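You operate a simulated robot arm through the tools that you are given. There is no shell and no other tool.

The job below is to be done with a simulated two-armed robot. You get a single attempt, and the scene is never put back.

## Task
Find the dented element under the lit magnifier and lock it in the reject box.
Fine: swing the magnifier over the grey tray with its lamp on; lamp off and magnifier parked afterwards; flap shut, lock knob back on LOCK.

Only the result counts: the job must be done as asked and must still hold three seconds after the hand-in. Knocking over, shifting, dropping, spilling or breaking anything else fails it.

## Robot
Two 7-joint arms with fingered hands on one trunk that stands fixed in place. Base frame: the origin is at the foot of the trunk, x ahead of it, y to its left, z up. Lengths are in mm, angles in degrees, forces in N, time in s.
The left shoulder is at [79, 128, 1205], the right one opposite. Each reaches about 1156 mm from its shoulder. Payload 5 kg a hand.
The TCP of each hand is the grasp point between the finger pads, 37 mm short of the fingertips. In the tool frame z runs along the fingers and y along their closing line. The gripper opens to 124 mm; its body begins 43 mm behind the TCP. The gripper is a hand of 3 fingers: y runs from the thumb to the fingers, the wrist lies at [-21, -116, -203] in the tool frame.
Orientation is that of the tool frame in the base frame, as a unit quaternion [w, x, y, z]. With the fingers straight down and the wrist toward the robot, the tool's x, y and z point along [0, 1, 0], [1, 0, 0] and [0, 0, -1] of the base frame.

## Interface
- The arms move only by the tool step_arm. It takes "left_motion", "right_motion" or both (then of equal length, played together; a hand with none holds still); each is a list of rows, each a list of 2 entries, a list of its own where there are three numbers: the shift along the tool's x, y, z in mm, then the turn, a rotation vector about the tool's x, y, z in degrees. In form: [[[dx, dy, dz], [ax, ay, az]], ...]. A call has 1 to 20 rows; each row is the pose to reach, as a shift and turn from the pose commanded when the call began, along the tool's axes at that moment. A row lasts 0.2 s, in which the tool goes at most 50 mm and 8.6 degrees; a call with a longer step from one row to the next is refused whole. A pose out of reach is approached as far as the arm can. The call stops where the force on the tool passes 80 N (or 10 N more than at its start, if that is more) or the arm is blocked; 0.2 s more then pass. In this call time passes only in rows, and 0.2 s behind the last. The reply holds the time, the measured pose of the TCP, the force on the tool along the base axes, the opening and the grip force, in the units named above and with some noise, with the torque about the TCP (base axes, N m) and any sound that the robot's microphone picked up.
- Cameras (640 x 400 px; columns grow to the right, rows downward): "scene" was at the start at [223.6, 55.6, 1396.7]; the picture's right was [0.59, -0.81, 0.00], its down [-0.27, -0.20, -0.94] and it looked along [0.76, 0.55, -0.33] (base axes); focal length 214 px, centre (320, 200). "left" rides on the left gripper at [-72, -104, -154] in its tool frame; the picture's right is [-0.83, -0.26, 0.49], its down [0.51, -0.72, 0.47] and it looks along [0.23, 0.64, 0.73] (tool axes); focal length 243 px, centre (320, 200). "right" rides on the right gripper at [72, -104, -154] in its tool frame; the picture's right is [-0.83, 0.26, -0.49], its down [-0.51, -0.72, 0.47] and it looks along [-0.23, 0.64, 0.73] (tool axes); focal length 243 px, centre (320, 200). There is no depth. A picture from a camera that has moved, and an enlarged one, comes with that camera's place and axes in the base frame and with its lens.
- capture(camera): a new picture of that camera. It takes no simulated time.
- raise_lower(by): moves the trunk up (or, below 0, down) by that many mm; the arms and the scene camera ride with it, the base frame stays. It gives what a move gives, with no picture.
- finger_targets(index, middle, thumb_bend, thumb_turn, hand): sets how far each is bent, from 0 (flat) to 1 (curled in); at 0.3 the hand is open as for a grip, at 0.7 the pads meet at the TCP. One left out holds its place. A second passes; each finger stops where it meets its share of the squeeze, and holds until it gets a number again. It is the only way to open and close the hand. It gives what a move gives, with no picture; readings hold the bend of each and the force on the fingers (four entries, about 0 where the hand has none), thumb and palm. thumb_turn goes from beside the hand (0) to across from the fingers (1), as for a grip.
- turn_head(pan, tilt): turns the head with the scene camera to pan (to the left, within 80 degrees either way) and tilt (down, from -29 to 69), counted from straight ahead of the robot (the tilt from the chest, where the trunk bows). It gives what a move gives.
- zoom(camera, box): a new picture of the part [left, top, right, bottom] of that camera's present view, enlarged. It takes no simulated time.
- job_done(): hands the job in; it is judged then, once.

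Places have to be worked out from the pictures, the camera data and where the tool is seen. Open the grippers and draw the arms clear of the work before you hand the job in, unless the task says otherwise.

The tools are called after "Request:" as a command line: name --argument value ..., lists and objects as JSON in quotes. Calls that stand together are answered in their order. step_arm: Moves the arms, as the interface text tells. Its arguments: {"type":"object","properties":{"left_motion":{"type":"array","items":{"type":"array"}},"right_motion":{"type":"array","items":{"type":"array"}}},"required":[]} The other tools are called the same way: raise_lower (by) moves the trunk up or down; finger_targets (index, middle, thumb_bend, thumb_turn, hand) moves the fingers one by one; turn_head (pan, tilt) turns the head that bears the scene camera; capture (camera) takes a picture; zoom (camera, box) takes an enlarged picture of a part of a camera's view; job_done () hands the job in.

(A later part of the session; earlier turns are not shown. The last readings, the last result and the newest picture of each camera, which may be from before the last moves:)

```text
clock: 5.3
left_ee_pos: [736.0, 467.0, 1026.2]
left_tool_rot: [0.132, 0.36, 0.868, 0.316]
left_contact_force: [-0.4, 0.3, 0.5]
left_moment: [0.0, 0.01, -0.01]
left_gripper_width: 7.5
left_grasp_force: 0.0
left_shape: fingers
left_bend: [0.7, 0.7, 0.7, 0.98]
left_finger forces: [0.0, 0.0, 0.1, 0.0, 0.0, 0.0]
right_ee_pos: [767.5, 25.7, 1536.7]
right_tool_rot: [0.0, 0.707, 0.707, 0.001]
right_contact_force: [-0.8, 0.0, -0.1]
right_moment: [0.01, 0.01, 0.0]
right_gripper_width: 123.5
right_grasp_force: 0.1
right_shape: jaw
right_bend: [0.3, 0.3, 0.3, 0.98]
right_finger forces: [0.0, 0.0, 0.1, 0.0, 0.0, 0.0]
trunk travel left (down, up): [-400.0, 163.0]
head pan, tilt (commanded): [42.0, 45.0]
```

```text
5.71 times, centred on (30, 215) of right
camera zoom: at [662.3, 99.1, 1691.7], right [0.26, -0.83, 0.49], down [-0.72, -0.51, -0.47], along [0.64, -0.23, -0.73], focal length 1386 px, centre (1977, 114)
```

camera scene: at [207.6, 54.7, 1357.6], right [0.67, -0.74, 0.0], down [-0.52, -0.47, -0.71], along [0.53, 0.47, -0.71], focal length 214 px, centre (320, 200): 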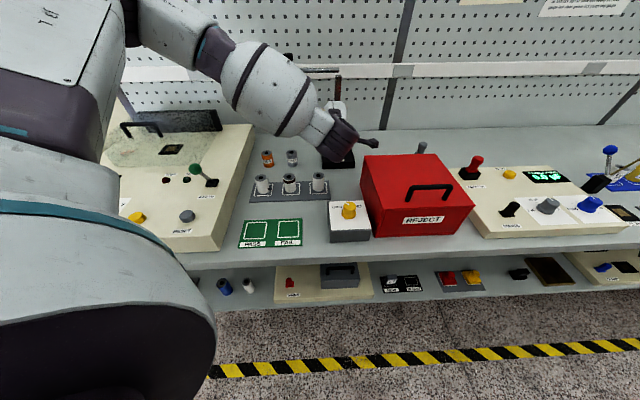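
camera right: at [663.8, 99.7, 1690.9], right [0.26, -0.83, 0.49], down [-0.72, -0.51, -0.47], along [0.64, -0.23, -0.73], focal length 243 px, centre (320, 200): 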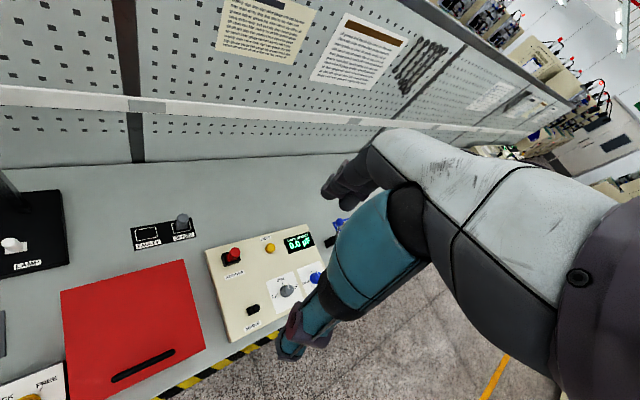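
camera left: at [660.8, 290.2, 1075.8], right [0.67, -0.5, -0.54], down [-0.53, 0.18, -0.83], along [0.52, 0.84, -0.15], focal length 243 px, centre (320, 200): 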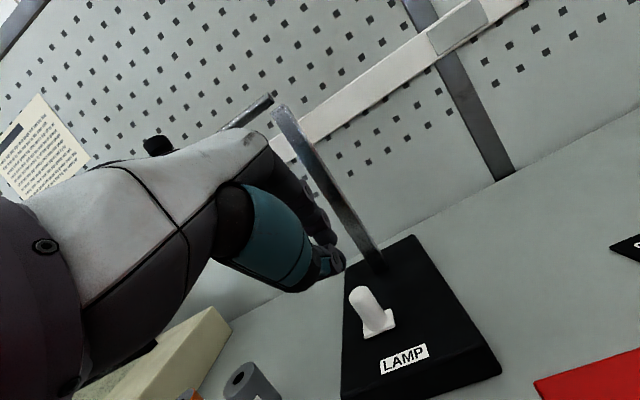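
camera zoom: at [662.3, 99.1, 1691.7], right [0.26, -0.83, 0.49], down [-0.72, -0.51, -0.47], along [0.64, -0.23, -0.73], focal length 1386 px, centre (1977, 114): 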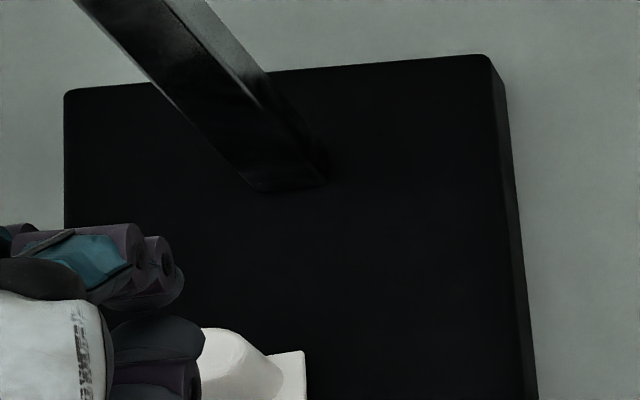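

The thumb tip sits about 35 mm directly above the switch cap. I lower in small steps and watch the force.

Request:
step_arm --left_motion '[[[0, -9.6, 11.5], [0, 0, 0]], [[0, -17.4, 20.7], [0, 0, 0]], [[0, -19.3, 23], [0, 0, 0]], [[0, -20.6, 24.5], [0, 0, 0]], [[0, -21.9, 26], [0, 0, 0]], [[0, -23.1, 27.6], [0, 0, 0]]]'

Request:
zoom --camera "left" --box '[270, 180, 410, 350]'

Request:
zoom --camera "scene" --box '[200, 40, 400, 180]'

```text
clock: 6.7
left_ee_pos: [737.9, 468.9, 988.4]
left_tool_rot: [0.131, 0.36, 0.868, 0.316]
left_contact_force: [-0.7, -1.5, 0.8]
left_moment: [-0.02, 0.01, -0.03]
left_gripper_width: 6.6
left_grasp_force: 0.9
left_shape: fingers
left_bend: [0.7, 0.7, 0.7, 0.98]
left_finger forces: [0.1, 0.1, 0.0, 0.0, 1.1, 0.0]
right_ee_pos: [768.7, 27.4, 1535.5]
right_tool_rot: [0.0, 0.707, 0.707, 0.0]
right_contact_force: [-0.3, -0.1, -1.0]
right_moment: [0.04, 0.01, -0.01]
right_gripper_width: 123.5
right_grasp_force: 0.1
right_shape: jaw
right_bend: [0.3, 0.3, 0.3, 0.98]
right_finger forces: [0.0, 0.1, 0.0, 0.0, 0.0, 0.1]
trunk travel left (down, up): [-400.0, 163.0]
head pan, tilt (commanded): [42.0, 45.0]
```

```text
2.35 times, centred on (340, 265) of left
camera zoom: at [661.9, 291.5, 1039.7], right [0.67, -0.51, -0.54], down [-0.53, 0.18, -0.83], along [0.52, 0.84, -0.15], focal length 571 px, centre (273, 47)
```

zoom: 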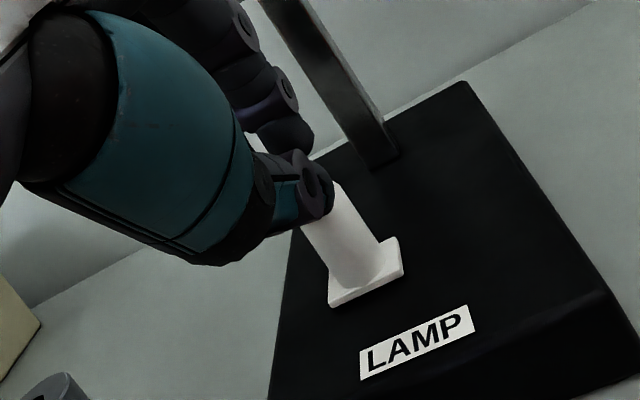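

```text
2.86 times, centred on (300, 110) of scene
camera zoom: at [208.5, 55.2, 1357.4], right [0.67, -0.74, 0.0], down [-0.53, -0.47, -0.71], along [0.53, 0.47, -0.71], focal length 613 px, centre (377, 457)
```

zoom: 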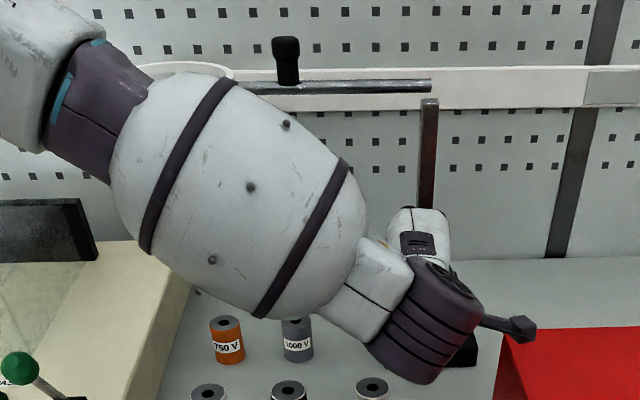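

The thumb tip is just touching the cap (≈1 N). I press further down in small steps.

Request:
step_arm --left_motion '[[[0, -1.3, 1.5], [0, 0, 0]], [[0, -2.6, 3.1], [0, 0, 0]], [[0, -3.9, 4.6], [0, 0, 0]], [[0, -5.1, 6.1], [0, 0, 0]]]'

Request:
zoom --camera "left" --box '[270, 180, 410, 350]'

Request:
zoom --camera "scene" --box '[200, 40, 400, 180]'

```text
clock: 7.7
left_ee_pos: [737.5, 467.4, 984.3]
left_tool_rot: [0.132, 0.359, 0.868, 0.318]
left_contact_force: [-3.8, -5.0, 13.3]
left_moment: [-0.05, -0.1, -0.06]
left_gripper_width: 2.2
left_grasp_force: 8.3
left_shape: fingers
left_bend: [0.69, 0.7, 0.72, 0.98]
left_finger forces: [0.1, 0.0, 0.1, 0.0, 16.1, 0.0]
right_ee_pos: [766.6, 24.8, 1538.4]
right_tool_rot: [0.0, 0.707, 0.707, 0.001]
right_contact_force: [0.9, 0.2, 0.8]
right_moment: [0.01, -0.01, -0.02]
right_gripper_width: 123.5
right_grasp_force: 0.1
right_shape: jaw
right_bend: [0.3, 0.3, 0.3, 0.98]
right_finger forces: [0.1, 0.0, 0.0, 0.0, 0.0, 0.0]
trunk travel left (down, up): [-400.0, 163.0]
head pan, tilt (commanded): [42.0, 45.0]
```

```text
2.35 times, centred on (340, 265) of left
camera zoom: at [660.9, 290.3, 1033.7], right [0.67, -0.51, -0.54], down [-0.53, 0.18, -0.83], along [0.52, 0.84, -0.15], focal length 571 px, centre (273, 47)
```

zoom: 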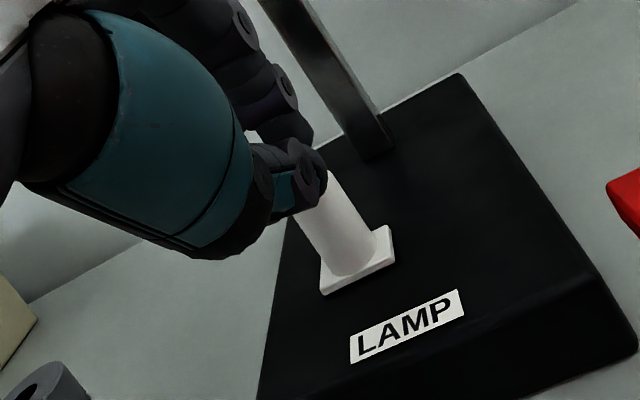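

```text
2.86 times, centred on (300, 110) of scene
camera zoom: at [206.6, 53.7, 1357.8], right [0.67, -0.74, 0.0], down [-0.52, -0.47, -0.71], along [0.53, 0.47, -0.71], focal length 613 px, centre (377, 457)
```

zoom: 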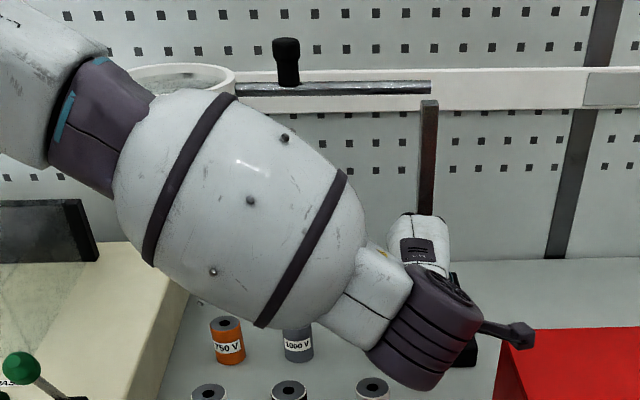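

The forearm under the ring now shows a light glint — the lamp may have come on at ≈13 N. I lift off and check.

Request:
step_arm --left_motion '[[[0, 6, -7], [0, 0, 0]], [[0, 14, -16.5], [0, 0, 0]], [[0, 26, -31], [0, 0, 0]], [[0, 30, -60], [0, 0, 0]], [[0, 20, -105], [0, 0, 0]], [[0, 0, -150], [0, 0, 0]], [[0, -20, -190], [0, 0, 0]]]'

Request:
capture --camera "scene"

Request:
capture --camera "left"

Request:
zoom --camera "scene" --box '[200, 40, 360, 180]'

```text
clock: 9.3
left_ee_pos: [640.8, 370.6, 1113.5]
left_tool_rot: [0.131, 0.359, 0.868, 0.317]
left_contact_force: [-0.2, -0.3, 0.3]
left_moment: [0.01, -0.01, 0.03]
left_gripper_width: 6.7
left_grasp_force: 0.0
left_shape: fingers
left_bend: [0.7, 0.7, 0.7, 0.97]
left_finger forces: [0.0, 0.0, 0.0, 0.0, 0.1, 0.1]
right_ee_pos: [768.3, 26.0, 1535.8]
right_tool_rot: [0.0, 0.707, 0.707, 0.0]
right_contact_force: [0.2, -0.6, -0.6]
right_moment: [-0.01, -0.02, -0.01]
right_gripper_width: 123.6
right_grasp_force: 0.2
right_shape: jaw
right_bend: [0.3, 0.3, 0.3, 0.98]
right_finger forces: [0.1, 0.1, 0.0, 0.0, 0.0, 0.0]
trunk travel left (down, up): [-400.0, 163.0]
head pan, tilt (commanded): [42.0, 45.0]
```

```text
taken
camera scene: at [208.1, 54.1, 1357.4], right [0.67, -0.74, 0.0], down [-0.53, -0.47, -0.71], along [0.53, 0.47, -0.71], focal length 214 px, centre (320, 200)
```

scene: 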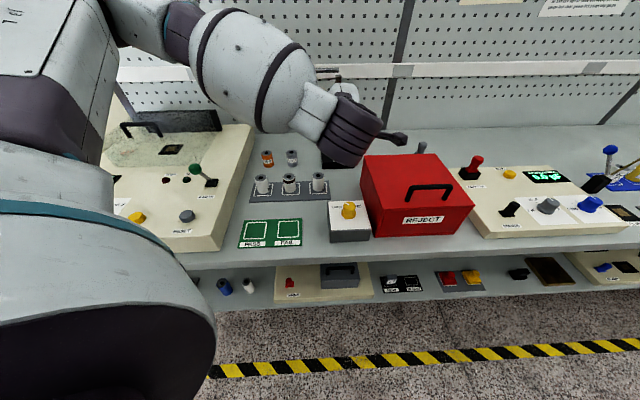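

```text
taken
camera left: at [563.9, 193.4, 1163.8], right [0.67, -0.5, -0.55], down [-0.53, 0.18, -0.82], along [0.52, 0.84, -0.15], focal length 243 px, centre (320, 200)
```

left: 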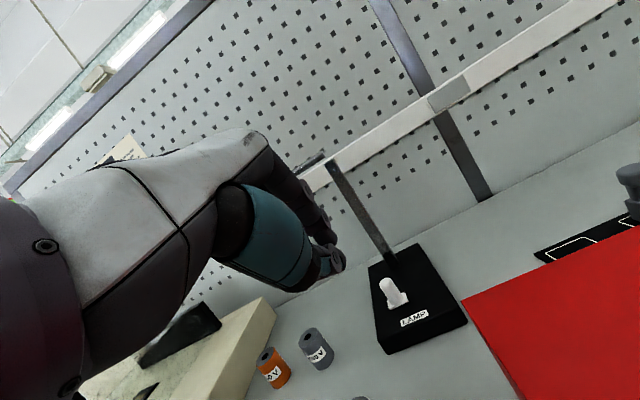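

```text
2.86 times, centred on (280, 110) of scene
camera zoom: at [208.1, 54.1, 1357.4], right [0.67, -0.74, 0.0], down [-0.53, -0.47, -0.71], along [0.53, 0.47, -0.71], focal length 613 px, centre (434, 457)
```

zoom: 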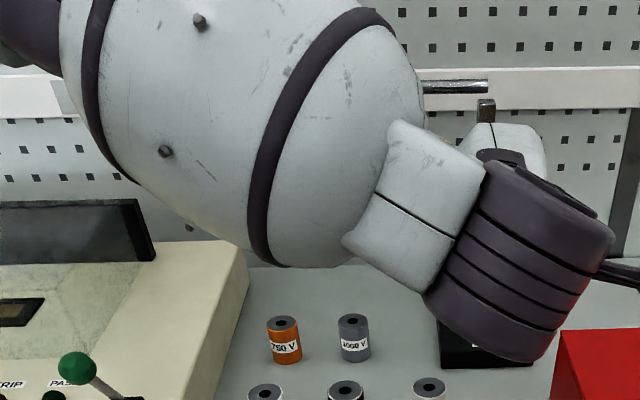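

I withdraw the left hand to the earlier upright waypoint so that the ring is visible to the scene camera.

Request:
step_arm --left_motion '[[[8, 9, -15], [8, 0, 0]], [[16, 18, -30], [16, 0, 0]], [[24, 27, -45], [24, 0, 0]], [[32, 36, -60], [32, 0, 0]], [[41, 45.2, -75.6], [40, 0, 0]], [[41, 45.2, -75.6], [40, 0, 0]]]'

Request:
capture --camera "scene"

Request:
zoom --camera "scene" --box '[200, 40, 360, 140]'

Request:
zoom --camera "left" --box '[340, 150, 440, 250]'

```text
clock: 10.7
left_ee_pos: [603.2, 391.4, 1202.0]
left_tool_rot: [-0.001, 0.384, 0.924, -0.001]
left_contact_force: [-1.0, -0.1, 0.3]
left_moment: [0.03, 0.04, -0.02]
left_gripper_width: 6.8
left_grasp_force: 0.1
left_shape: fingers
left_bend: [0.7, 0.7, 0.7, 0.97]
left_finger forces: [0.0, 0.0, 0.0, 0.0, 0.0, 0.1]
right_ee_pos: [770.5, 26.5, 1536.5]
right_tool_rot: [0.001, 0.707, 0.707, -0.001]
right_contact_force: [0.8, 0.2, 0.3]
right_moment: [0.05, -0.02, -0.01]
right_gripper_width: 123.6
right_grasp_force: 0.1
right_shape: jaw
right_bend: [0.3, 0.3, 0.3, 0.98]
right_finger forces: [0.0, 0.0, 0.0, 0.1, 0.0, 0.1]
trunk travel left (down, up): [-400.0, 163.0]
head pan, tilt (commanded): [42.0, 45.0]
```

```text
taken
camera scene: at [209.3, 55.3, 1357.1], right [0.67, -0.74, 0.0], down [-0.53, -0.47, -0.71], along [0.53, 0.47, -0.71], focal length 214 px, centre (320, 200)
```

scene: 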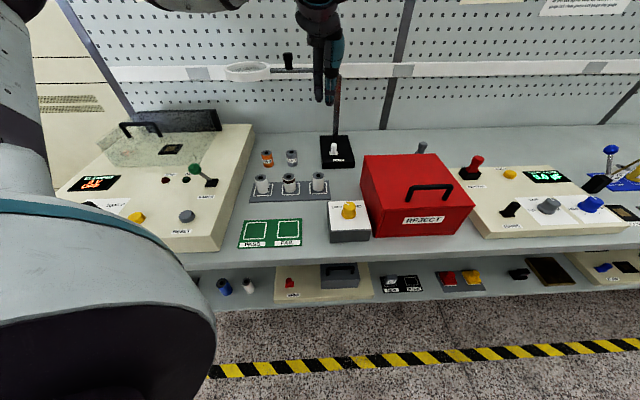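

```text
4.00 times, centred on (280, 90) of scene
camera zoom: at [209.3, 55.3, 1357.1], right [0.67, -0.74, 0.0], down [-0.53, -0.47, -0.71], along [0.53, 0.47, -0.71], focal length 858 px, centre (480, 640)
```

zoom: 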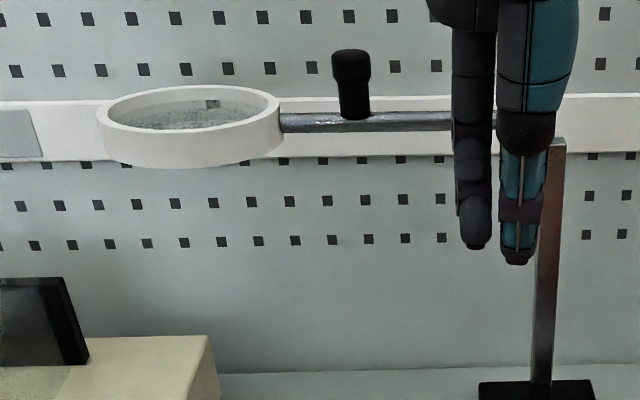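

```text
4.00 times, centred on (390, 200) of left
camera zoom: at [579.0, 266.8, 1353.6], right [0.4, -0.77, -0.49], down [-0.87, -0.15, -0.47], along [0.29, 0.62, -0.73], focal length 970 px, centre (40, 200)
```

zoom: 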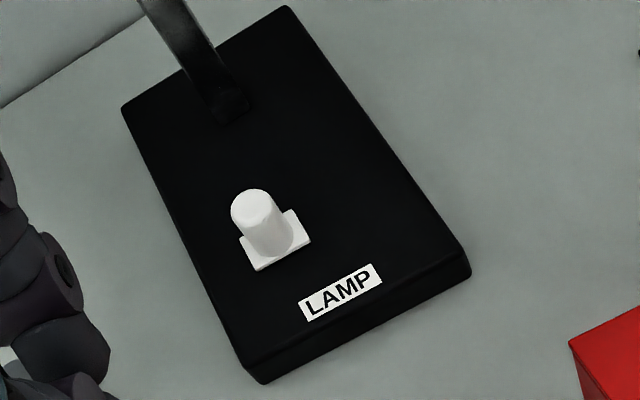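

No obvious lamp glow. I zoom tightly on the ring and lens to see whether it is lit, and on the lever for any tilt.

Request:
zoom --camera "scene" --box '[220, 55, 275, 90]'

Request:
zoom --camera "scene" --box '[328, 138, 348, 158]'

Request:
zoom --camera "scene" --box '[180, 60, 360, 180]'

```text
11.43 times, centred on (248, 72) of scene
camera zoom: at [209.3, 55.3, 1357.1], right [0.67, -0.74, 0.0], down [-0.53, -0.47, -0.71], along [0.53, 0.47, -0.71], focal length 2451 px, centre (1149, 1657)
```

zoom: 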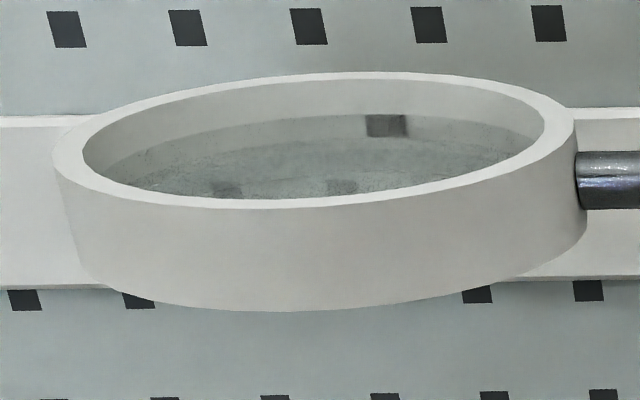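

```text
16.00 times, centred on (338, 148) of scene
camera zoom: at [209.3, 55.3, 1357.1], right [0.67, -0.74, 0.0], down [-0.53, -0.47, -0.71], along [0.53, 0.47, -0.71], focal length 3432 px, centre (32, 1032)
```

zoom: 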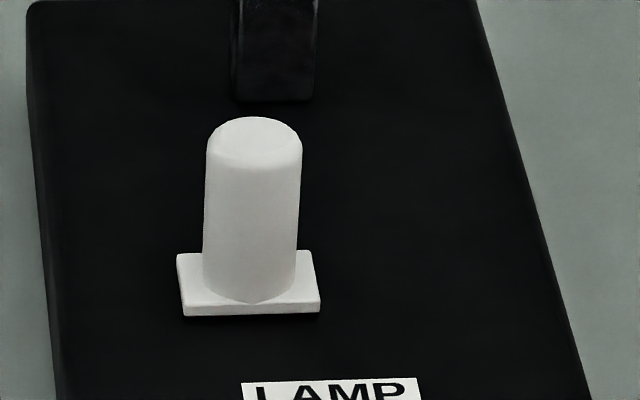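

```text
3.33 times, centred on (270, 120) of scene
camera zoom: at [209.3, 55.3, 1357.1], right [0.67, -0.74, 0.0], down [-0.53, -0.47, -0.71], along [0.53, 0.47, -0.71], focal length 715 px, centre (487, 467)
```

zoom: 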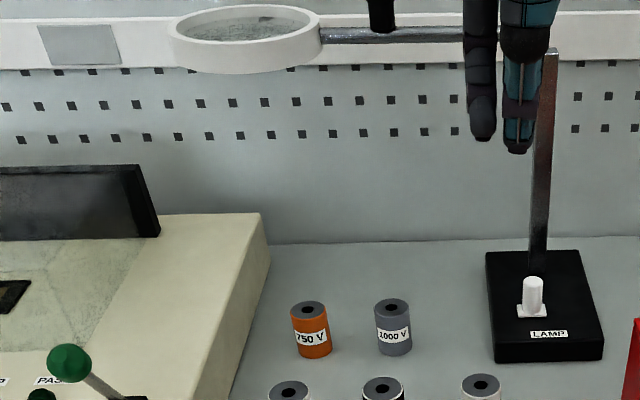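

I compare the lever closely again from the left camera and the scene camera for any change after the press.

Request:
zoom --camera "left" --box '[360, 185, 390, 215]'

Request:
zoom --camera "scene" --box '[332, 140, 344, 156]'

Request:
zoom --camera "right" --box '[0, 230, 30, 255]'

```text
13.33 times, centred on (375, 200) of left
camera zoom: at [579.0, 266.8, 1353.6], right [0.4, -0.77, -0.49], down [-0.87, -0.15, -0.47], along [0.29, 0.62, -0.73], focal length 3235 px, centre (-413, 200)
```

zoom: 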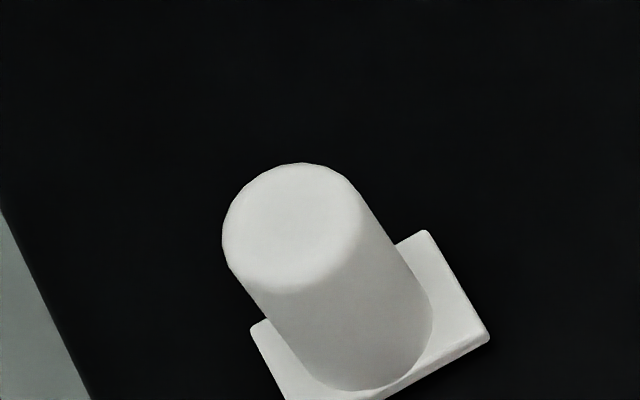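

```text
16.00 times, centred on (338, 148) of scene
camera zoom: at [209.3, 55.3, 1357.1], right [0.67, -0.74, 0.0], down [-0.53, -0.47, -0.71], along [0.53, 0.47, -0.71], focal length 3432 px, centre (32, 1032)
```

zoom: 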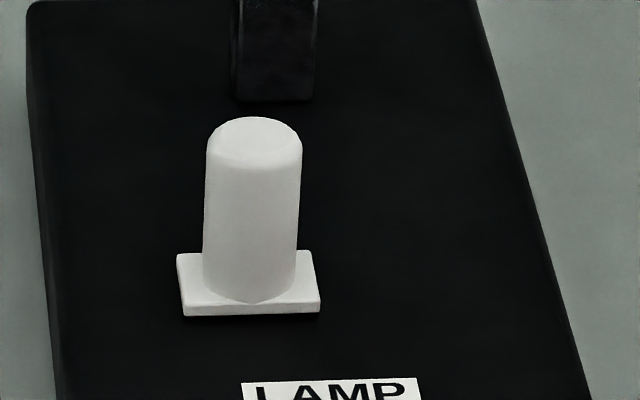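

```text
16.00 times, centred on (15, 242) of right
camera zoom: at [664.7, 99.9, 1690.4], right [0.26, -0.83, 0.49], down [-0.72, -0.51, -0.47], along [0.64, -0.23, -0.73], focal length 3882 px, centre (5200, -480)
```

zoom: 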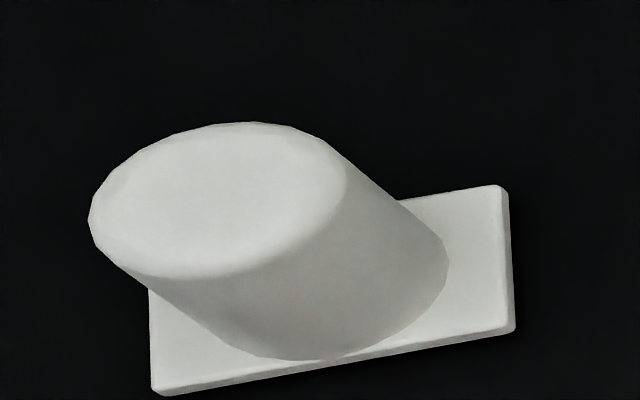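

No visible change; the cap is a plain chamfered peg, so I will press again, firmer. First back to the pre-press pose.

Request:
step_arm --left_motion '[[[-6.8, 25.3, 29.3], [-6.67, 0, 0]], [[-13.7, 50.5, 58.6], [-13.33, 0, 0]], [[-20.5, 75.8, 88], [-20, 0, 0]], [[-27.3, 101, 117.3], [-26.67, 0, 0]], [[-34.2, 126.3, 146.6], [-33.33, 0, 0]], [[-41, 152.5, 175.9], [-40, 0, 0]], [[-41, 152.5, 195.9], [-40, 0, 0]], [[-41, 152.5, 207.9], [-40, 0, 0]], [[-41, 152.5, 211.9], [-40, 0, 0]]]'

Request:
step_arm --left_motion '[[[0, -1.9, 2.3], [0, 0, 0]], [[0, -3.9, 4.6], [0, 0, 0]], [[0, -5.8, 6.9], [0, 0, 0]], [[0, -7.7, 9.2], [0, 0, 0]], [[0, -9, 10.7], [0, 0, 0]], [[0, -10.3, 12.3], [0, 0, 0]]]'

Request:
zoom --camera "left" --box '[270, 180, 410, 350]'

Request:
zoom --camera "scene" --box '[200, 40, 400, 180]'

```text
clock: 12.7
left_ee_pos: [738.8, 469.7, 989.4]
left_tool_rot: [0.132, 0.36, 0.868, 0.316]
left_contact_force: [-0.3, -0.3, 0.1]
left_moment: [-0.01, -0.04, 0.0]
left_gripper_width: 5.7
left_grasp_force: 0.0
left_shape: fingers
left_bend: [0.7, 0.7, 0.7, 0.98]
left_finger forces: [0.0, 0.1, 0.1, 0.0, 0.5, 0.0]
right_ee_pos: [768.9, 27.9, 1536.1]
right_tool_rot: [0.0, 0.707, 0.707, 0.001]
right_contact_force: [-0.4, 0.1, -0.7]
right_moment: [-0.03, 0.0, -0.01]
right_gripper_width: 123.8
right_grasp_force: 0.0
right_shape: jaw
right_bend: [0.3, 0.3, 0.3, 0.98]
right_finger forces: [0.1, 0.0, 0.1, 0.0, 0.1, 0.0]
trunk travel left (down, up): [-400.0, 163.0]
head pan, tilt (commanded): [42.0, 45.0]
```

```text
clock: 14.1
left_ee_pos: [738.1, 467.5, 978.3]
left_tool_rot: [0.132, 0.36, 0.867, 0.318]
left_contact_force: [-8.1, -8.3, 26.1]
left_moment: [0.18, -0.23, 0.01]
left_gripper_width: 1.3
left_grasp_force: 16.8
left_shape: fingers
left_bend: [0.66, 0.7, 0.75, 0.98]
left_finger forces: [0.0, 0.0, 0.0, 0.0, 33.3, 0.1]
right_ee_pos: [764.6, 24.7, 1538.3]
right_tool_rot: [0.001, 0.707, 0.708, 0.002]
right_contact_force: [0.4, 0.4, -0.4]
right_moment: [-0.02, -0.02, -0.01]
right_gripper_width: 123.7
right_grasp_force: 0.1
right_shape: jaw
right_bend: [0.3, 0.3, 0.3, 0.98]
right_finger forces: [0.1, 0.0, 0.1, 0.0, 0.0, 0.1]
trunk travel left (down, up): [-400.0, 163.0]
head pan, tilt (commanded): [42.0, 45.0]
```

```text
2.35 times, centred on (340, 265) of left
camera zoom: at [660.3, 289.7, 1026.9], right [0.67, -0.5, -0.54], down [-0.53, 0.18, -0.83], along [0.52, 0.84, -0.14], focal length 571 px, centre (273, 47)
```

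zoom: 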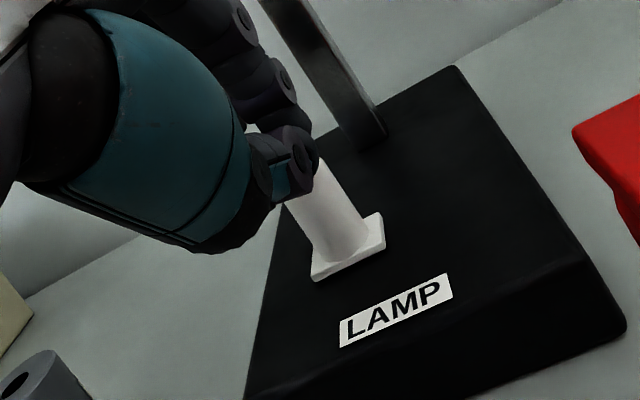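

```text
2.86 times, centred on (300, 110) of scene
camera zoom: at [204.7, 52.2, 1358.2], right [0.67, -0.74, 0.0], down [-0.52, -0.47, -0.71], along [0.53, 0.47, -0.7], focal length 613 px, centre (377, 457)
```

zoom: 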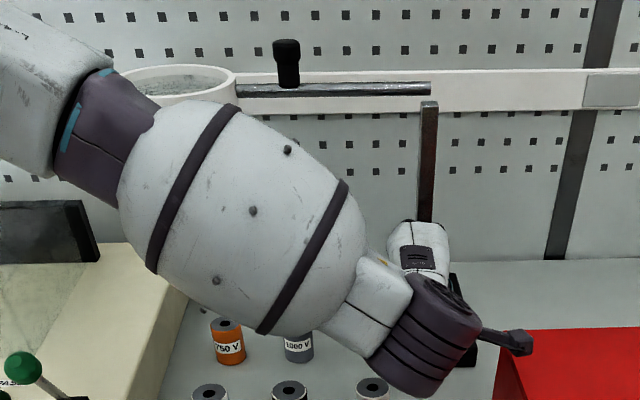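

Shading on the forearm differs between the two presses: after the first press there was a glint, now there is none. So the cap may toggle the lamp on each press. I zoom on the ring/forearm while still pressed for comparison.

Request:
zoom --camera "scene" --box '[230, 50, 330, 150]'

Request:
step_arm --left_motion '[[[0, 3.9, -4.6], [0, 0, 0]], [[0, 7.7, -9.2], [0, 0, 0]], [[0, 11.6, -13.8], [0, 0, 0]], [[0, 14.1, -16.8], [0, 0, 0]]]'

Request:
zoom --camera "scene" --box '[230, 50, 330, 150]'

Request:
zoom --camera "scene" --box '[200, 40, 400, 180]'

```text
4.00 times, centred on (280, 100) of scene
camera zoom: at [204.7, 52.2, 1358.2], right [0.67, -0.74, 0.0], down [-0.52, -0.47, -0.71], along [0.53, 0.47, -0.7], focal length 858 px, centre (480, 600)
```

zoom: 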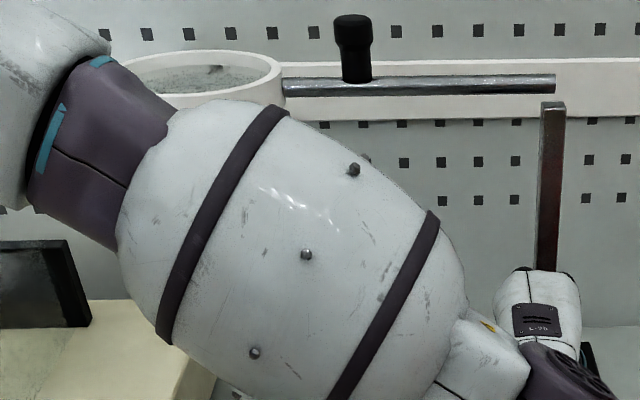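

```text
clock: 15.1
left_ee_pos: [737.5, 470.5, 994.5]
left_tool_rot: [0.13, 0.36, 0.868, 0.315]
left_contact_force: [0.0, -0.3, -0.9]
left_moment: [0.02, 0.01, 0.0]
left_gripper_width: 6.4
left_grasp_force: 0.0
left_shape: fingers
left_bend: [0.7, 0.7, 0.7, 0.97]
left_finger forces: [0.0, 0.1, 0.1, 0.0, 0.0, 0.0]
right_ee_pos: [768.8, 26.9, 1535.2]
right_tool_rot: [0.0, 0.708, 0.707, 0.0]
right_contact_force: [0.2, 0.2, 0.7]
right_moment: [-0.01, 0.01, 0.01]
right_gripper_width: 123.7
right_grasp_force: 0.0
right_shape: jaw
right_bend: [0.3, 0.3, 0.3, 0.98]
right_finger forces: [0.0, 0.1, 0.0, 0.0, 0.0, 0.0]
trunk travel left (down, up): [-400.0, 163.0]
head pan, tilt (commanded): [42.0, 45.0]
```

```text
4.00 times, centred on (280, 100) of scene
camera zoom: at [208.7, 55.1, 1357.2], right [0.67, -0.74, 0.0], down [-0.53, -0.47, -0.71], along [0.53, 0.47, -0.71], focal length 858 px, centre (480, 600)
```

zoom: 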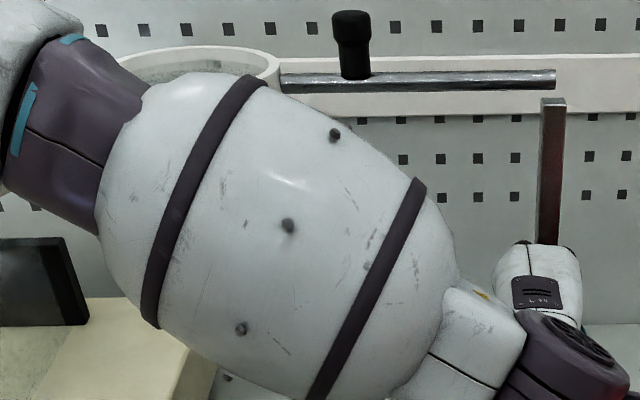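

```text
2.86 times, centred on (300, 110) of scene
camera zoom: at [208.7, 55.1, 1357.2], right [0.67, -0.74, 0.0], down [-0.53, -0.47, -0.71], along [0.53, 0.47, -0.71], focal length 613 px, centre (377, 457)
```

zoom: 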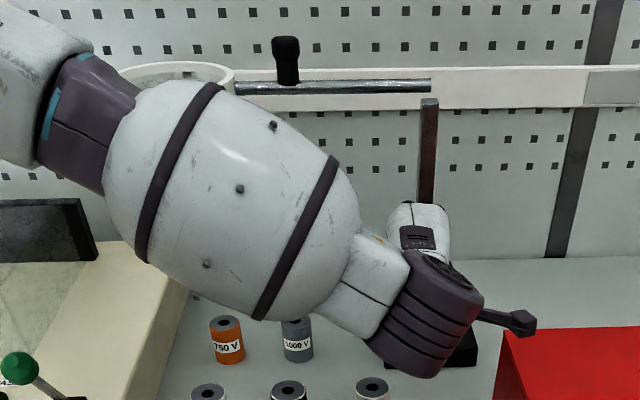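

The glints appear to be render noise, so I need a surer lamp indicator. I zoom on the peg from the close left camera to look for tilt or travel.

Request:
zoom --camera "left" --box '[315, 220, 395, 280]'

Request:
zoom --camera "left" --box '[220, 90, 420, 290]'

```text
6.67 times, centred on (355, 250) of left
camera zoom: at [662.8, 292.6, 1044.7], right [0.67, -0.51, -0.55], down [-0.54, 0.18, -0.82], along [0.52, 0.84, -0.15], focal length 1618 px, centre (87, -133)
```

zoom: 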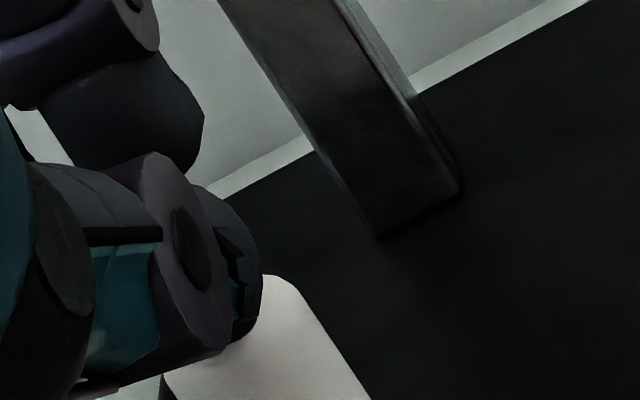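

```text
2.00 times, centred on (320, 190) of left
camera zoom: at [662.8, 292.6, 1044.7], right [0.67, -0.51, -0.55], down [-0.54, 0.18, -0.82], along [0.52, 0.84, -0.15], focal length 485 px, centre (320, 220)
```

zoom: 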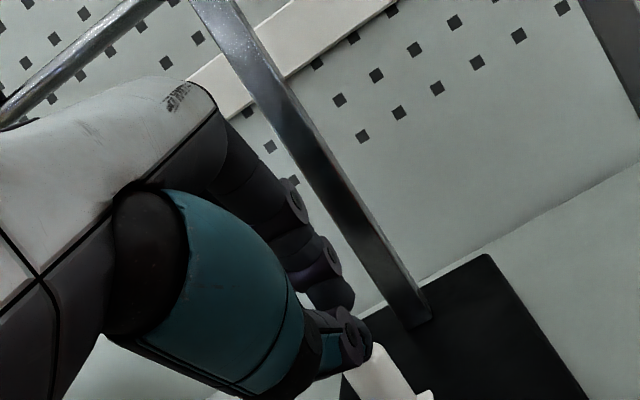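

I return to the same waypoint and take the same views again, to compare the ring after two presses with the earlier ones.

Request:
step_arm --left_motion '[[[0, 14, -16.5], [0, 0, 0]], [[0, 20, -50], [0, 0, 0]], [[5, 20, -95], [0, 0, 0]], [[10, 10, -140], [5, 0, 0]], [[20, 10, -170], [13, 0, 0]], [[28, 12, -190], [21, 0, 0]], [[35, 20, -210], [29, 0, 0]], [[41, 25, -235], [37, 0, 0]], [[41, 25, -235], [40, 0, 0]], [[41, 25, -235], [40, 0, 0]]]'

Request:
capture --camera "scene"

Request:
zoom --camera "scene" --box '[220, 55, 275, 90]'

Request:
zoom --camera "scene" --box '[328, 138, 348, 158]'

Request:
zoom --camera "scene" --box '[180, 60, 360, 180]'

```text
clock: 17.3
left_ee_pos: [617.2, 406.0, 1191.8]
left_tool_rot: [0.0, 0.383, 0.924, 0.0]
left_contact_force: [0.2, 0.7, -0.6]
left_moment: [0.02, -0.01, -0.01]
left_gripper_width: 6.8
left_grasp_force: 0.0
left_shape: fingers
left_bend: [0.7, 0.7, 0.7, 0.97]
left_finger forces: [0.1, 0.0, 0.0, 0.0, 0.1, 0.0]
right_ee_pos: [768.4, 27.0, 1535.9]
right_tool_rot: [0.0, 0.707, 0.707, 0.0]
right_contact_force: [0.2, 0.1, -0.1]
right_moment: [-0.02, 0.01, -0.03]
right_gripper_width: 123.6
right_grasp_force: 0.1
right_shape: jaw
right_bend: [0.3, 0.3, 0.3, 0.98]
right_finger forces: [0.0, 0.1, 0.0, 0.0, 0.1, 0.1]
trunk travel left (down, up): [-400.0, 163.0]
head pan, tilt (commanded): [42.0, 45.0]
```

```text
taken
camera scene: at [208.9, 55.3, 1357.2], right [0.67, -0.74, 0.0], down [-0.53, -0.47, -0.71], along [0.53, 0.47, -0.71], focal length 214 px, centre (320, 200)
```

scene: 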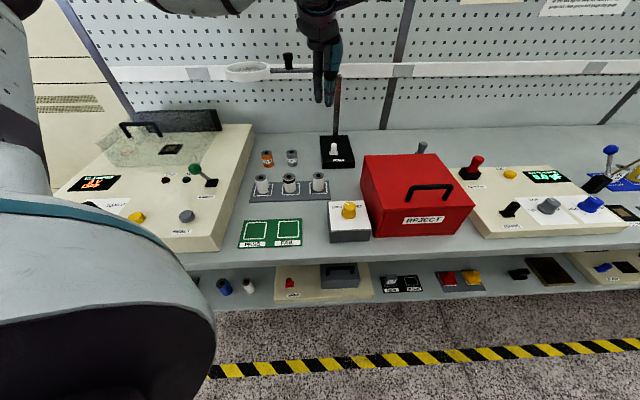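

```text
11.43 times, centred on (248, 72) of scene
camera zoom: at [208.9, 55.3, 1357.2], right [0.67, -0.74, 0.0], down [-0.53, -0.47, -0.71], along [0.53, 0.47, -0.71], focal length 2451 px, centre (1149, 1657)
```

zoom: 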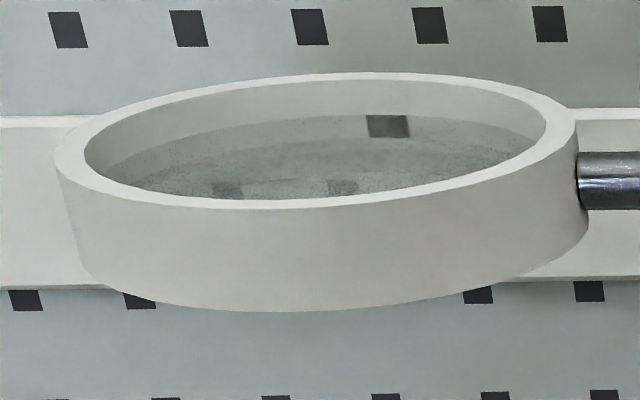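

```text
16.00 times, centred on (338, 148) of scene
camera zoom: at [208.9, 55.3, 1357.2], right [0.67, -0.74, 0.0], down [-0.53, -0.47, -0.71], along [0.53, 0.47, -0.71], focal length 3432 px, centre (32, 1032)
```

zoom: 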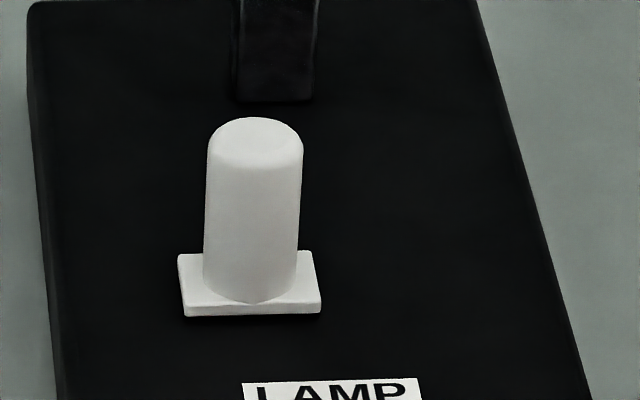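

```text
3.33 times, centred on (270, 120) of scene
camera zoom: at [208.9, 55.3, 1357.2], right [0.67, -0.74, 0.0], down [-0.53, -0.47, -0.71], along [0.53, 0.47, -0.71], focal length 715 px, centre (487, 467)
```

zoom: 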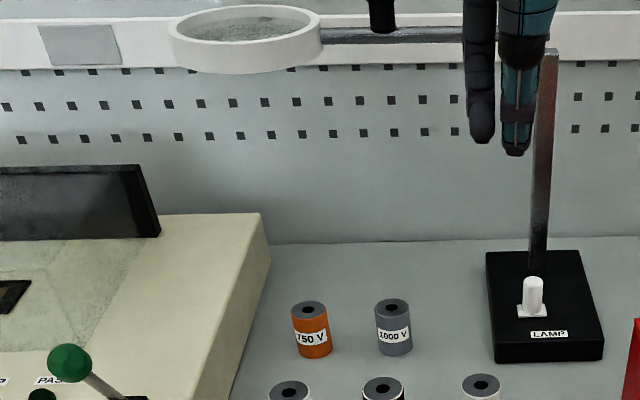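

The pictures after one and two presses look identical, so the lamp may only show from below or over the tray. I'll swing the magnifier now and judge the lamp there. I open the left fingers part-way and move above the magnifier's black knob (≈a 48, b 965, z 1170–1212).

Request:
finger_targets --hand "left" --index 0.42 --middle 0.42 --thumb_bend 0.42

Request:
step_arm --left_motion '[[[0, 0, -46], [0, 0, 0]], [[0, 0, -92], [0, 0, 0]], [[0, 0, -138], [0, 0, 0]], [[17, 40, -138], [0, 0, 0]], [[34, 81, -138], [0, 0, 0]], [[51, 122, -138], [0, 0, 0]], [[68, 162, -138], [0, 0, 0]], [[85, 203, -138], [0, 0, 0]], [[100, 238, -138], [0, 0, 0]], [[100, 238, -138], [0, 0, 0]]]'

Request:
capture --camera "scene"

Request:
capture --camera "left"

```text
clock: 18.3
left_ee_pos: [615.4, 404.6, 1191.0]
left_tool_rot: [0.0, 0.383, 0.924, 0.001]
left_contact_force: [0.2, 1.0, 0.1]
left_moment: [0.01, -0.04, -0.07]
left_gripper_width: 91.8
left_grasp_force: 0.1
left_shape: fingers
left_bend: [0.42, 0.42, 0.42, 0.97]
left_finger forces: [0.0, 0.0, 0.1, 0.0, 0.1, 0.0]
right_ee_pos: [768.7, 26.6, 1536.3]
right_tool_rot: [0.0, 0.707, 0.707, 0.0]
right_contact_force: [-0.5, 0.0, -1.3]
right_moment: [-0.01, 0.0, 0.01]
right_gripper_width: 123.6
right_grasp_force: 0.1
right_shape: jaw
right_bend: [0.3, 0.3, 0.3, 0.98]
right_finger forces: [0.0, 0.1, 0.0, 0.1, 0.1, 0.0]
trunk travel left (down, up): [-400.0, 163.0]
head pan, tilt (commanded): [42.0, 45.0]
```

```text
clock: 20.5
left_ee_pos: [713.8, 644.9, 1328.5]
left_tool_rot: [0.0, 0.382, 0.924, 0.0]
left_contact_force: [-0.2, -0.8, -0.9]
left_moment: [-0.01, 0.01, 0.03]
left_gripper_width: 92.4
left_grasp_force: 0.1
left_shape: fingers
left_bend: [0.42, 0.42, 0.42, 0.97]
left_finger forces: [0.0, 0.0, 0.0, 0.1, 0.0, 0.0]
right_ee_pos: [768.0, 26.5, 1536.7]
right_tool_rot: [0.001, 0.707, 0.707, 0.0]
right_contact_force: [-0.9, -0.1, -0.2]
right_moment: [0.01, -0.02, 0.01]
right_gripper_width: 123.9
right_grasp_force: 0.0
right_shape: jaw
right_bend: [0.3, 0.3, 0.3, 0.98]
right_finger forces: [0.0, 0.0, 0.0, 0.0, 0.0, 0.0]
trunk travel left (down, up): [-400.0, 163.0]
head pan, tilt (commanded): [42.0, 45.0]
```

```text
taken
camera scene: at [208.3, 55.0, 1357.4], right [0.67, -0.74, 0.0], down [-0.53, -0.47, -0.71], along [0.53, 0.47, -0.71], focal length 214 px, centre (320, 200)
```

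scene: 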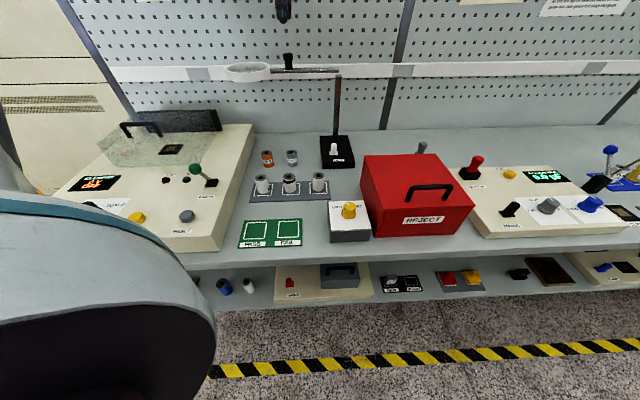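

```text
taken
camera left: at [690.7, 519.8, 1481.3], right [0.4, -0.77, -0.49], down [-0.87, -0.15, -0.47], along [0.29, 0.62, -0.73], focal length 243 px, centre (320, 200)
```

left: 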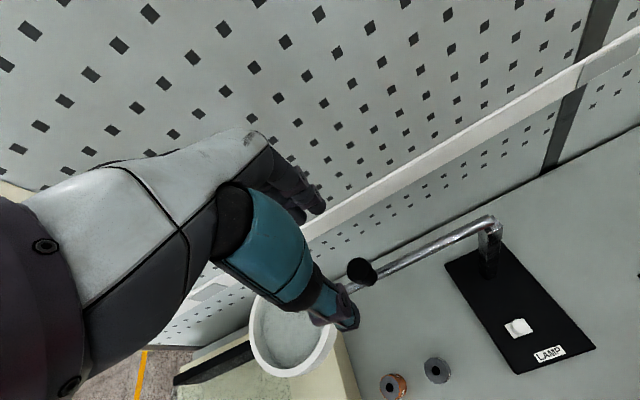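

The knob top is visible from the hand camera at about (54, 964). I zoom to refine knob, pivot and ring positions.

Request:
zoom --camera "left" --box '[230, 200, 530, 400]'

Request:
zoom --camera "scene" --box '[220, 0, 350, 90]'

Request:
zoom --camera "left" --box '[495, 305, 545, 355]'

```text
2.00 times, centred on (380, 300) of left
camera zoom: at [690.7, 519.8, 1481.3], right [0.4, -0.77, -0.49], down [-0.87, -0.15, -0.47], along [0.29, 0.62, -0.73], focal length 485 px, centre (200, 0)
```

zoom: 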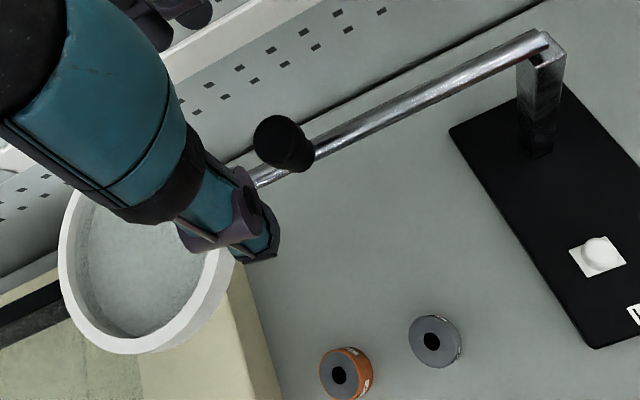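

```text
4.44 times, centred on (285, 45) of scene
camera zoom: at [208.3, 55.0, 1357.4], right [0.67, -0.74, 0.0], down [-0.53, -0.47, -0.71], along [0.53, 0.47, -0.71], focal length 953 px, centre (476, 889)
```

zoom: 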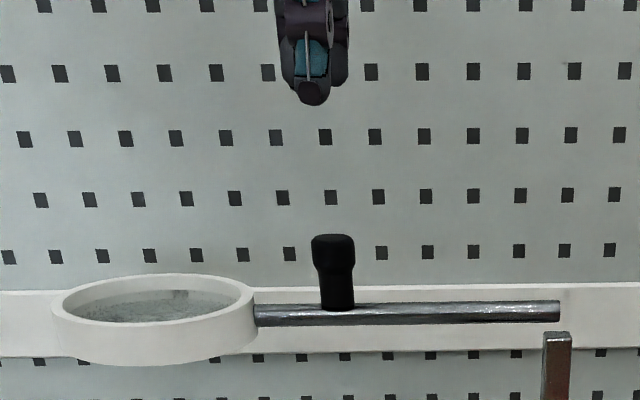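

```text
8.00 times, centred on (520, 330) of left
camera zoom: at [690.7, 519.8, 1481.3], right [0.4, -0.77, -0.49], down [-0.87, -0.15, -0.47], along [0.29, 0.62, -0.73], focal length 1941 px, centre (-1280, -840)
```

zoom: 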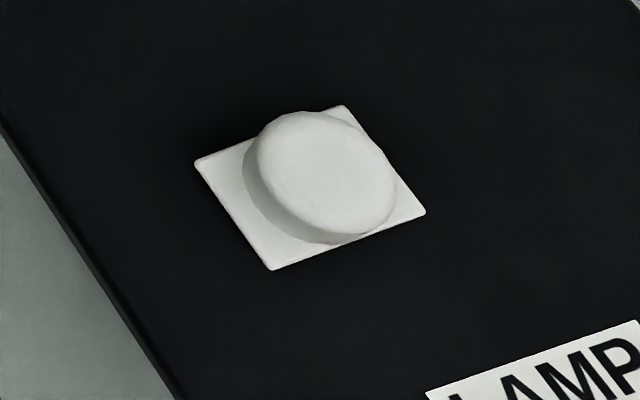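

Knob refined to (a,b)≈(52, 966), z 1169–1208. I centre the hand and lower it over the knob with fingertips staying above the rod.

Request:
step_arm --left_motion '[[[-3.7, 6, 30], [0, 0, 0]], [[-3.7, 6, 65], [0, 0, 0]], [[-3.7, 6, 95], [0, 0, 0]], [[-3.7, 6, 112], [0, 0, 0]], [[-3.7, 6, 112], [0, 0, 0]]]'

Request:
zoom --camera "scene" --box '[220, 0, 350, 90]'

Request:
zoom --camera "left" --box '[200, 120, 420, 320]'

```text
clock: 21.7
left_ee_pos: [721.9, 644.9, 1218.4]
left_tool_rot: [0.0, 0.383, 0.924, -0.001]
left_contact_force: [0.8, -0.3, -0.3]
left_moment: [0.01, 0.02, -0.01]
left_gripper_width: 92.1
left_grasp_force: 0.1
left_shape: fingers
left_bend: [0.42, 0.42, 0.42, 0.97]
left_finger forces: [0.0, 0.0, 0.0, 0.0, 0.0, 0.1]
right_ee_pos: [768.2, 27.6, 1537.0]
right_tool_rot: [0.0, 0.706, 0.708, 0.0]
right_contact_force: [0.1, 0.2, -0.3]
right_moment: [0.01, 0.01, 0.0]
right_gripper_width: 123.9
right_grasp_force: 0.1
right_shape: jaw
right_bend: [0.3, 0.3, 0.3, 0.98]
right_finger forces: [0.0, 0.0, 0.1, 0.0, 0.0, 0.1]
trunk travel left (down, up): [-400.0, 163.0]
head pan, tilt (commanded): [42.0, 45.0]
```

```text
4.44 times, centred on (285, 45) of scene
camera zoom: at [208.4, 55.1, 1357.4], right [0.67, -0.74, 0.0], down [-0.53, -0.47, -0.71], along [0.53, 0.47, -0.71], focal length 953 px, centre (476, 889)
```

zoom: 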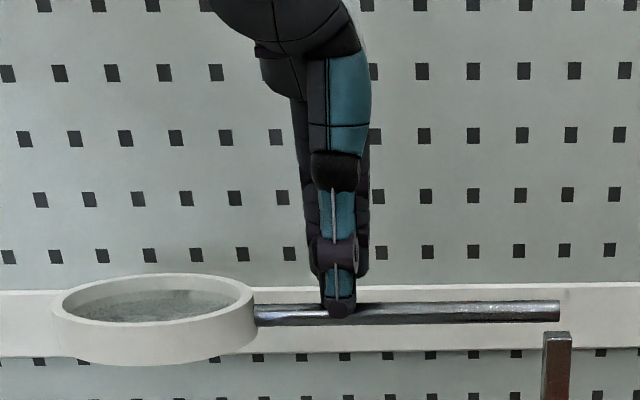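

```text
2.00 times, centred on (310, 220) of left
camera zoom: at [697.7, 520.3, 1370.3], right [0.4, -0.77, -0.49], down [-0.87, -0.15, -0.47], along [0.29, 0.62, -0.73], focal length 485 px, centre (340, 160)
```

zoom: 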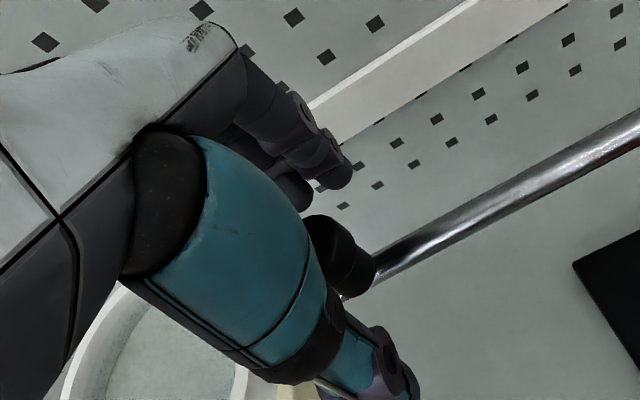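

The knob sits between thumb and fingers. I close gently on it.

Request:
finger_targets --hand "left" --index 0.64 --middle 0.64 --thumb_bend 0.64

Request:
zoom --camera "scene" --box '[220, 0, 350, 90]'

Request:
zoom --camera "left" --box '[200, 120, 420, 320]'

```text
clock: 22.7
left_ee_pos: [720.9, 645.5, 1216.2]
left_tool_rot: [0.0, 0.383, 0.924, 0.0]
left_contact_force: [0.6, 1.3, -0.5]
left_moment: [0.04, -0.02, -0.01]
left_gripper_width: 25.8
left_grasp_force: 1.0
left_shape: fingers
left_bend: [0.64, 0.64, 0.64, 0.97]
left_finger forces: [0.7, 0.9, 0.0, 0.1, 0.0, 0.0]
right_ee_pos: [767.6, 26.6, 1535.3]
right_tool_rot: [0.0, 0.707, 0.707, 0.0]
right_contact_force: [0.3, 0.5, 0.1]
right_moment: [0.01, 0.0, 0.02]
right_gripper_width: 123.8
right_grasp_force: 0.1
right_shape: jaw
right_bend: [0.3, 0.3, 0.3, 0.98]
right_finger forces: [0.0, 0.0, 0.0, 0.0, 0.1, 0.0]
trunk travel left (down, up): [-400.0, 163.0]
head pan, tilt (commanded): [42.0, 45.0]
```

```text
4.44 times, centred on (285, 45) of scene
camera zoom: at [208.8, 55.4, 1357.3], right [0.67, -0.74, 0.0], down [-0.53, -0.47, -0.71], along [0.53, 0.47, -0.71], focal length 953 px, centre (476, 889)
```

zoom: 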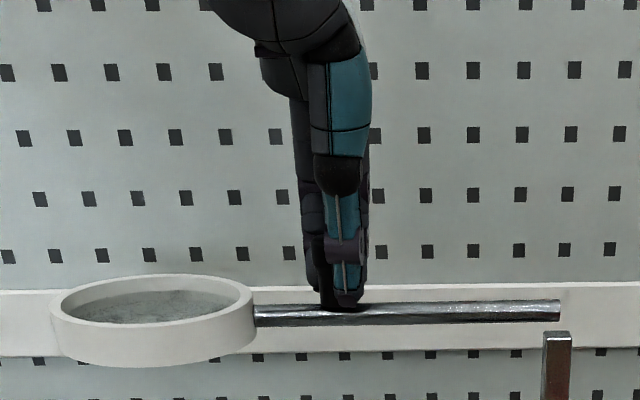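

```text
2.00 times, centred on (310, 220) of left
camera zoom: at [698.1, 520.6, 1370.1], right [0.4, -0.77, -0.49], down [-0.87, -0.15, -0.47], along [0.29, 0.62, -0.73], focal length 485 px, centre (340, 160)
```

zoom: 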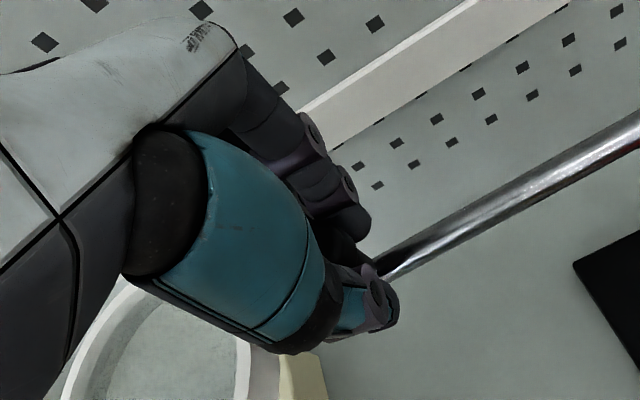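

Index and middle touch the knob lightly; I tighten a little so thumb makes contact too.

Request:
finger_targets --hand "left" --index 0.66 --middle 0.66 --thumb_bend 0.7

```text
clock: 23.7
left_ee_pos: [722.4, 644.8, 1217.5]
left_tool_rot: [-0.001, 0.383, 0.924, 0.0]
left_contact_force: [-0.8, 0.2, -0.8]
left_moment: [-0.03, 0.01, -0.01]
left_gripper_width: 21.6
left_grasp_force: 4.0
left_shape: fingers
left_bend: [0.64, 0.64, 0.67, 0.97]
left_finger forces: [1.9, 2.2, 0.0, 0.0, 3.4, 0.0]
right_ee_pos: [769.4, 26.7, 1536.5]
right_tool_rot: [0.0, 0.707, 0.707, 0.0]
right_contact_force: [0.3, 0.2, -0.4]
right_moment: [0.0, 0.01, 0.02]
right_gripper_width: 123.6
right_grasp_force: 0.3
right_shape: jaw
right_bend: [0.3, 0.3, 0.3, 0.98]
right_finger forces: [0.0, 0.0, 0.0, 0.1, 0.0, 0.0]
trunk travel left (down, up): [-400.0, 163.0]
head pan, tilt (commanded): [42.0, 45.0]
```

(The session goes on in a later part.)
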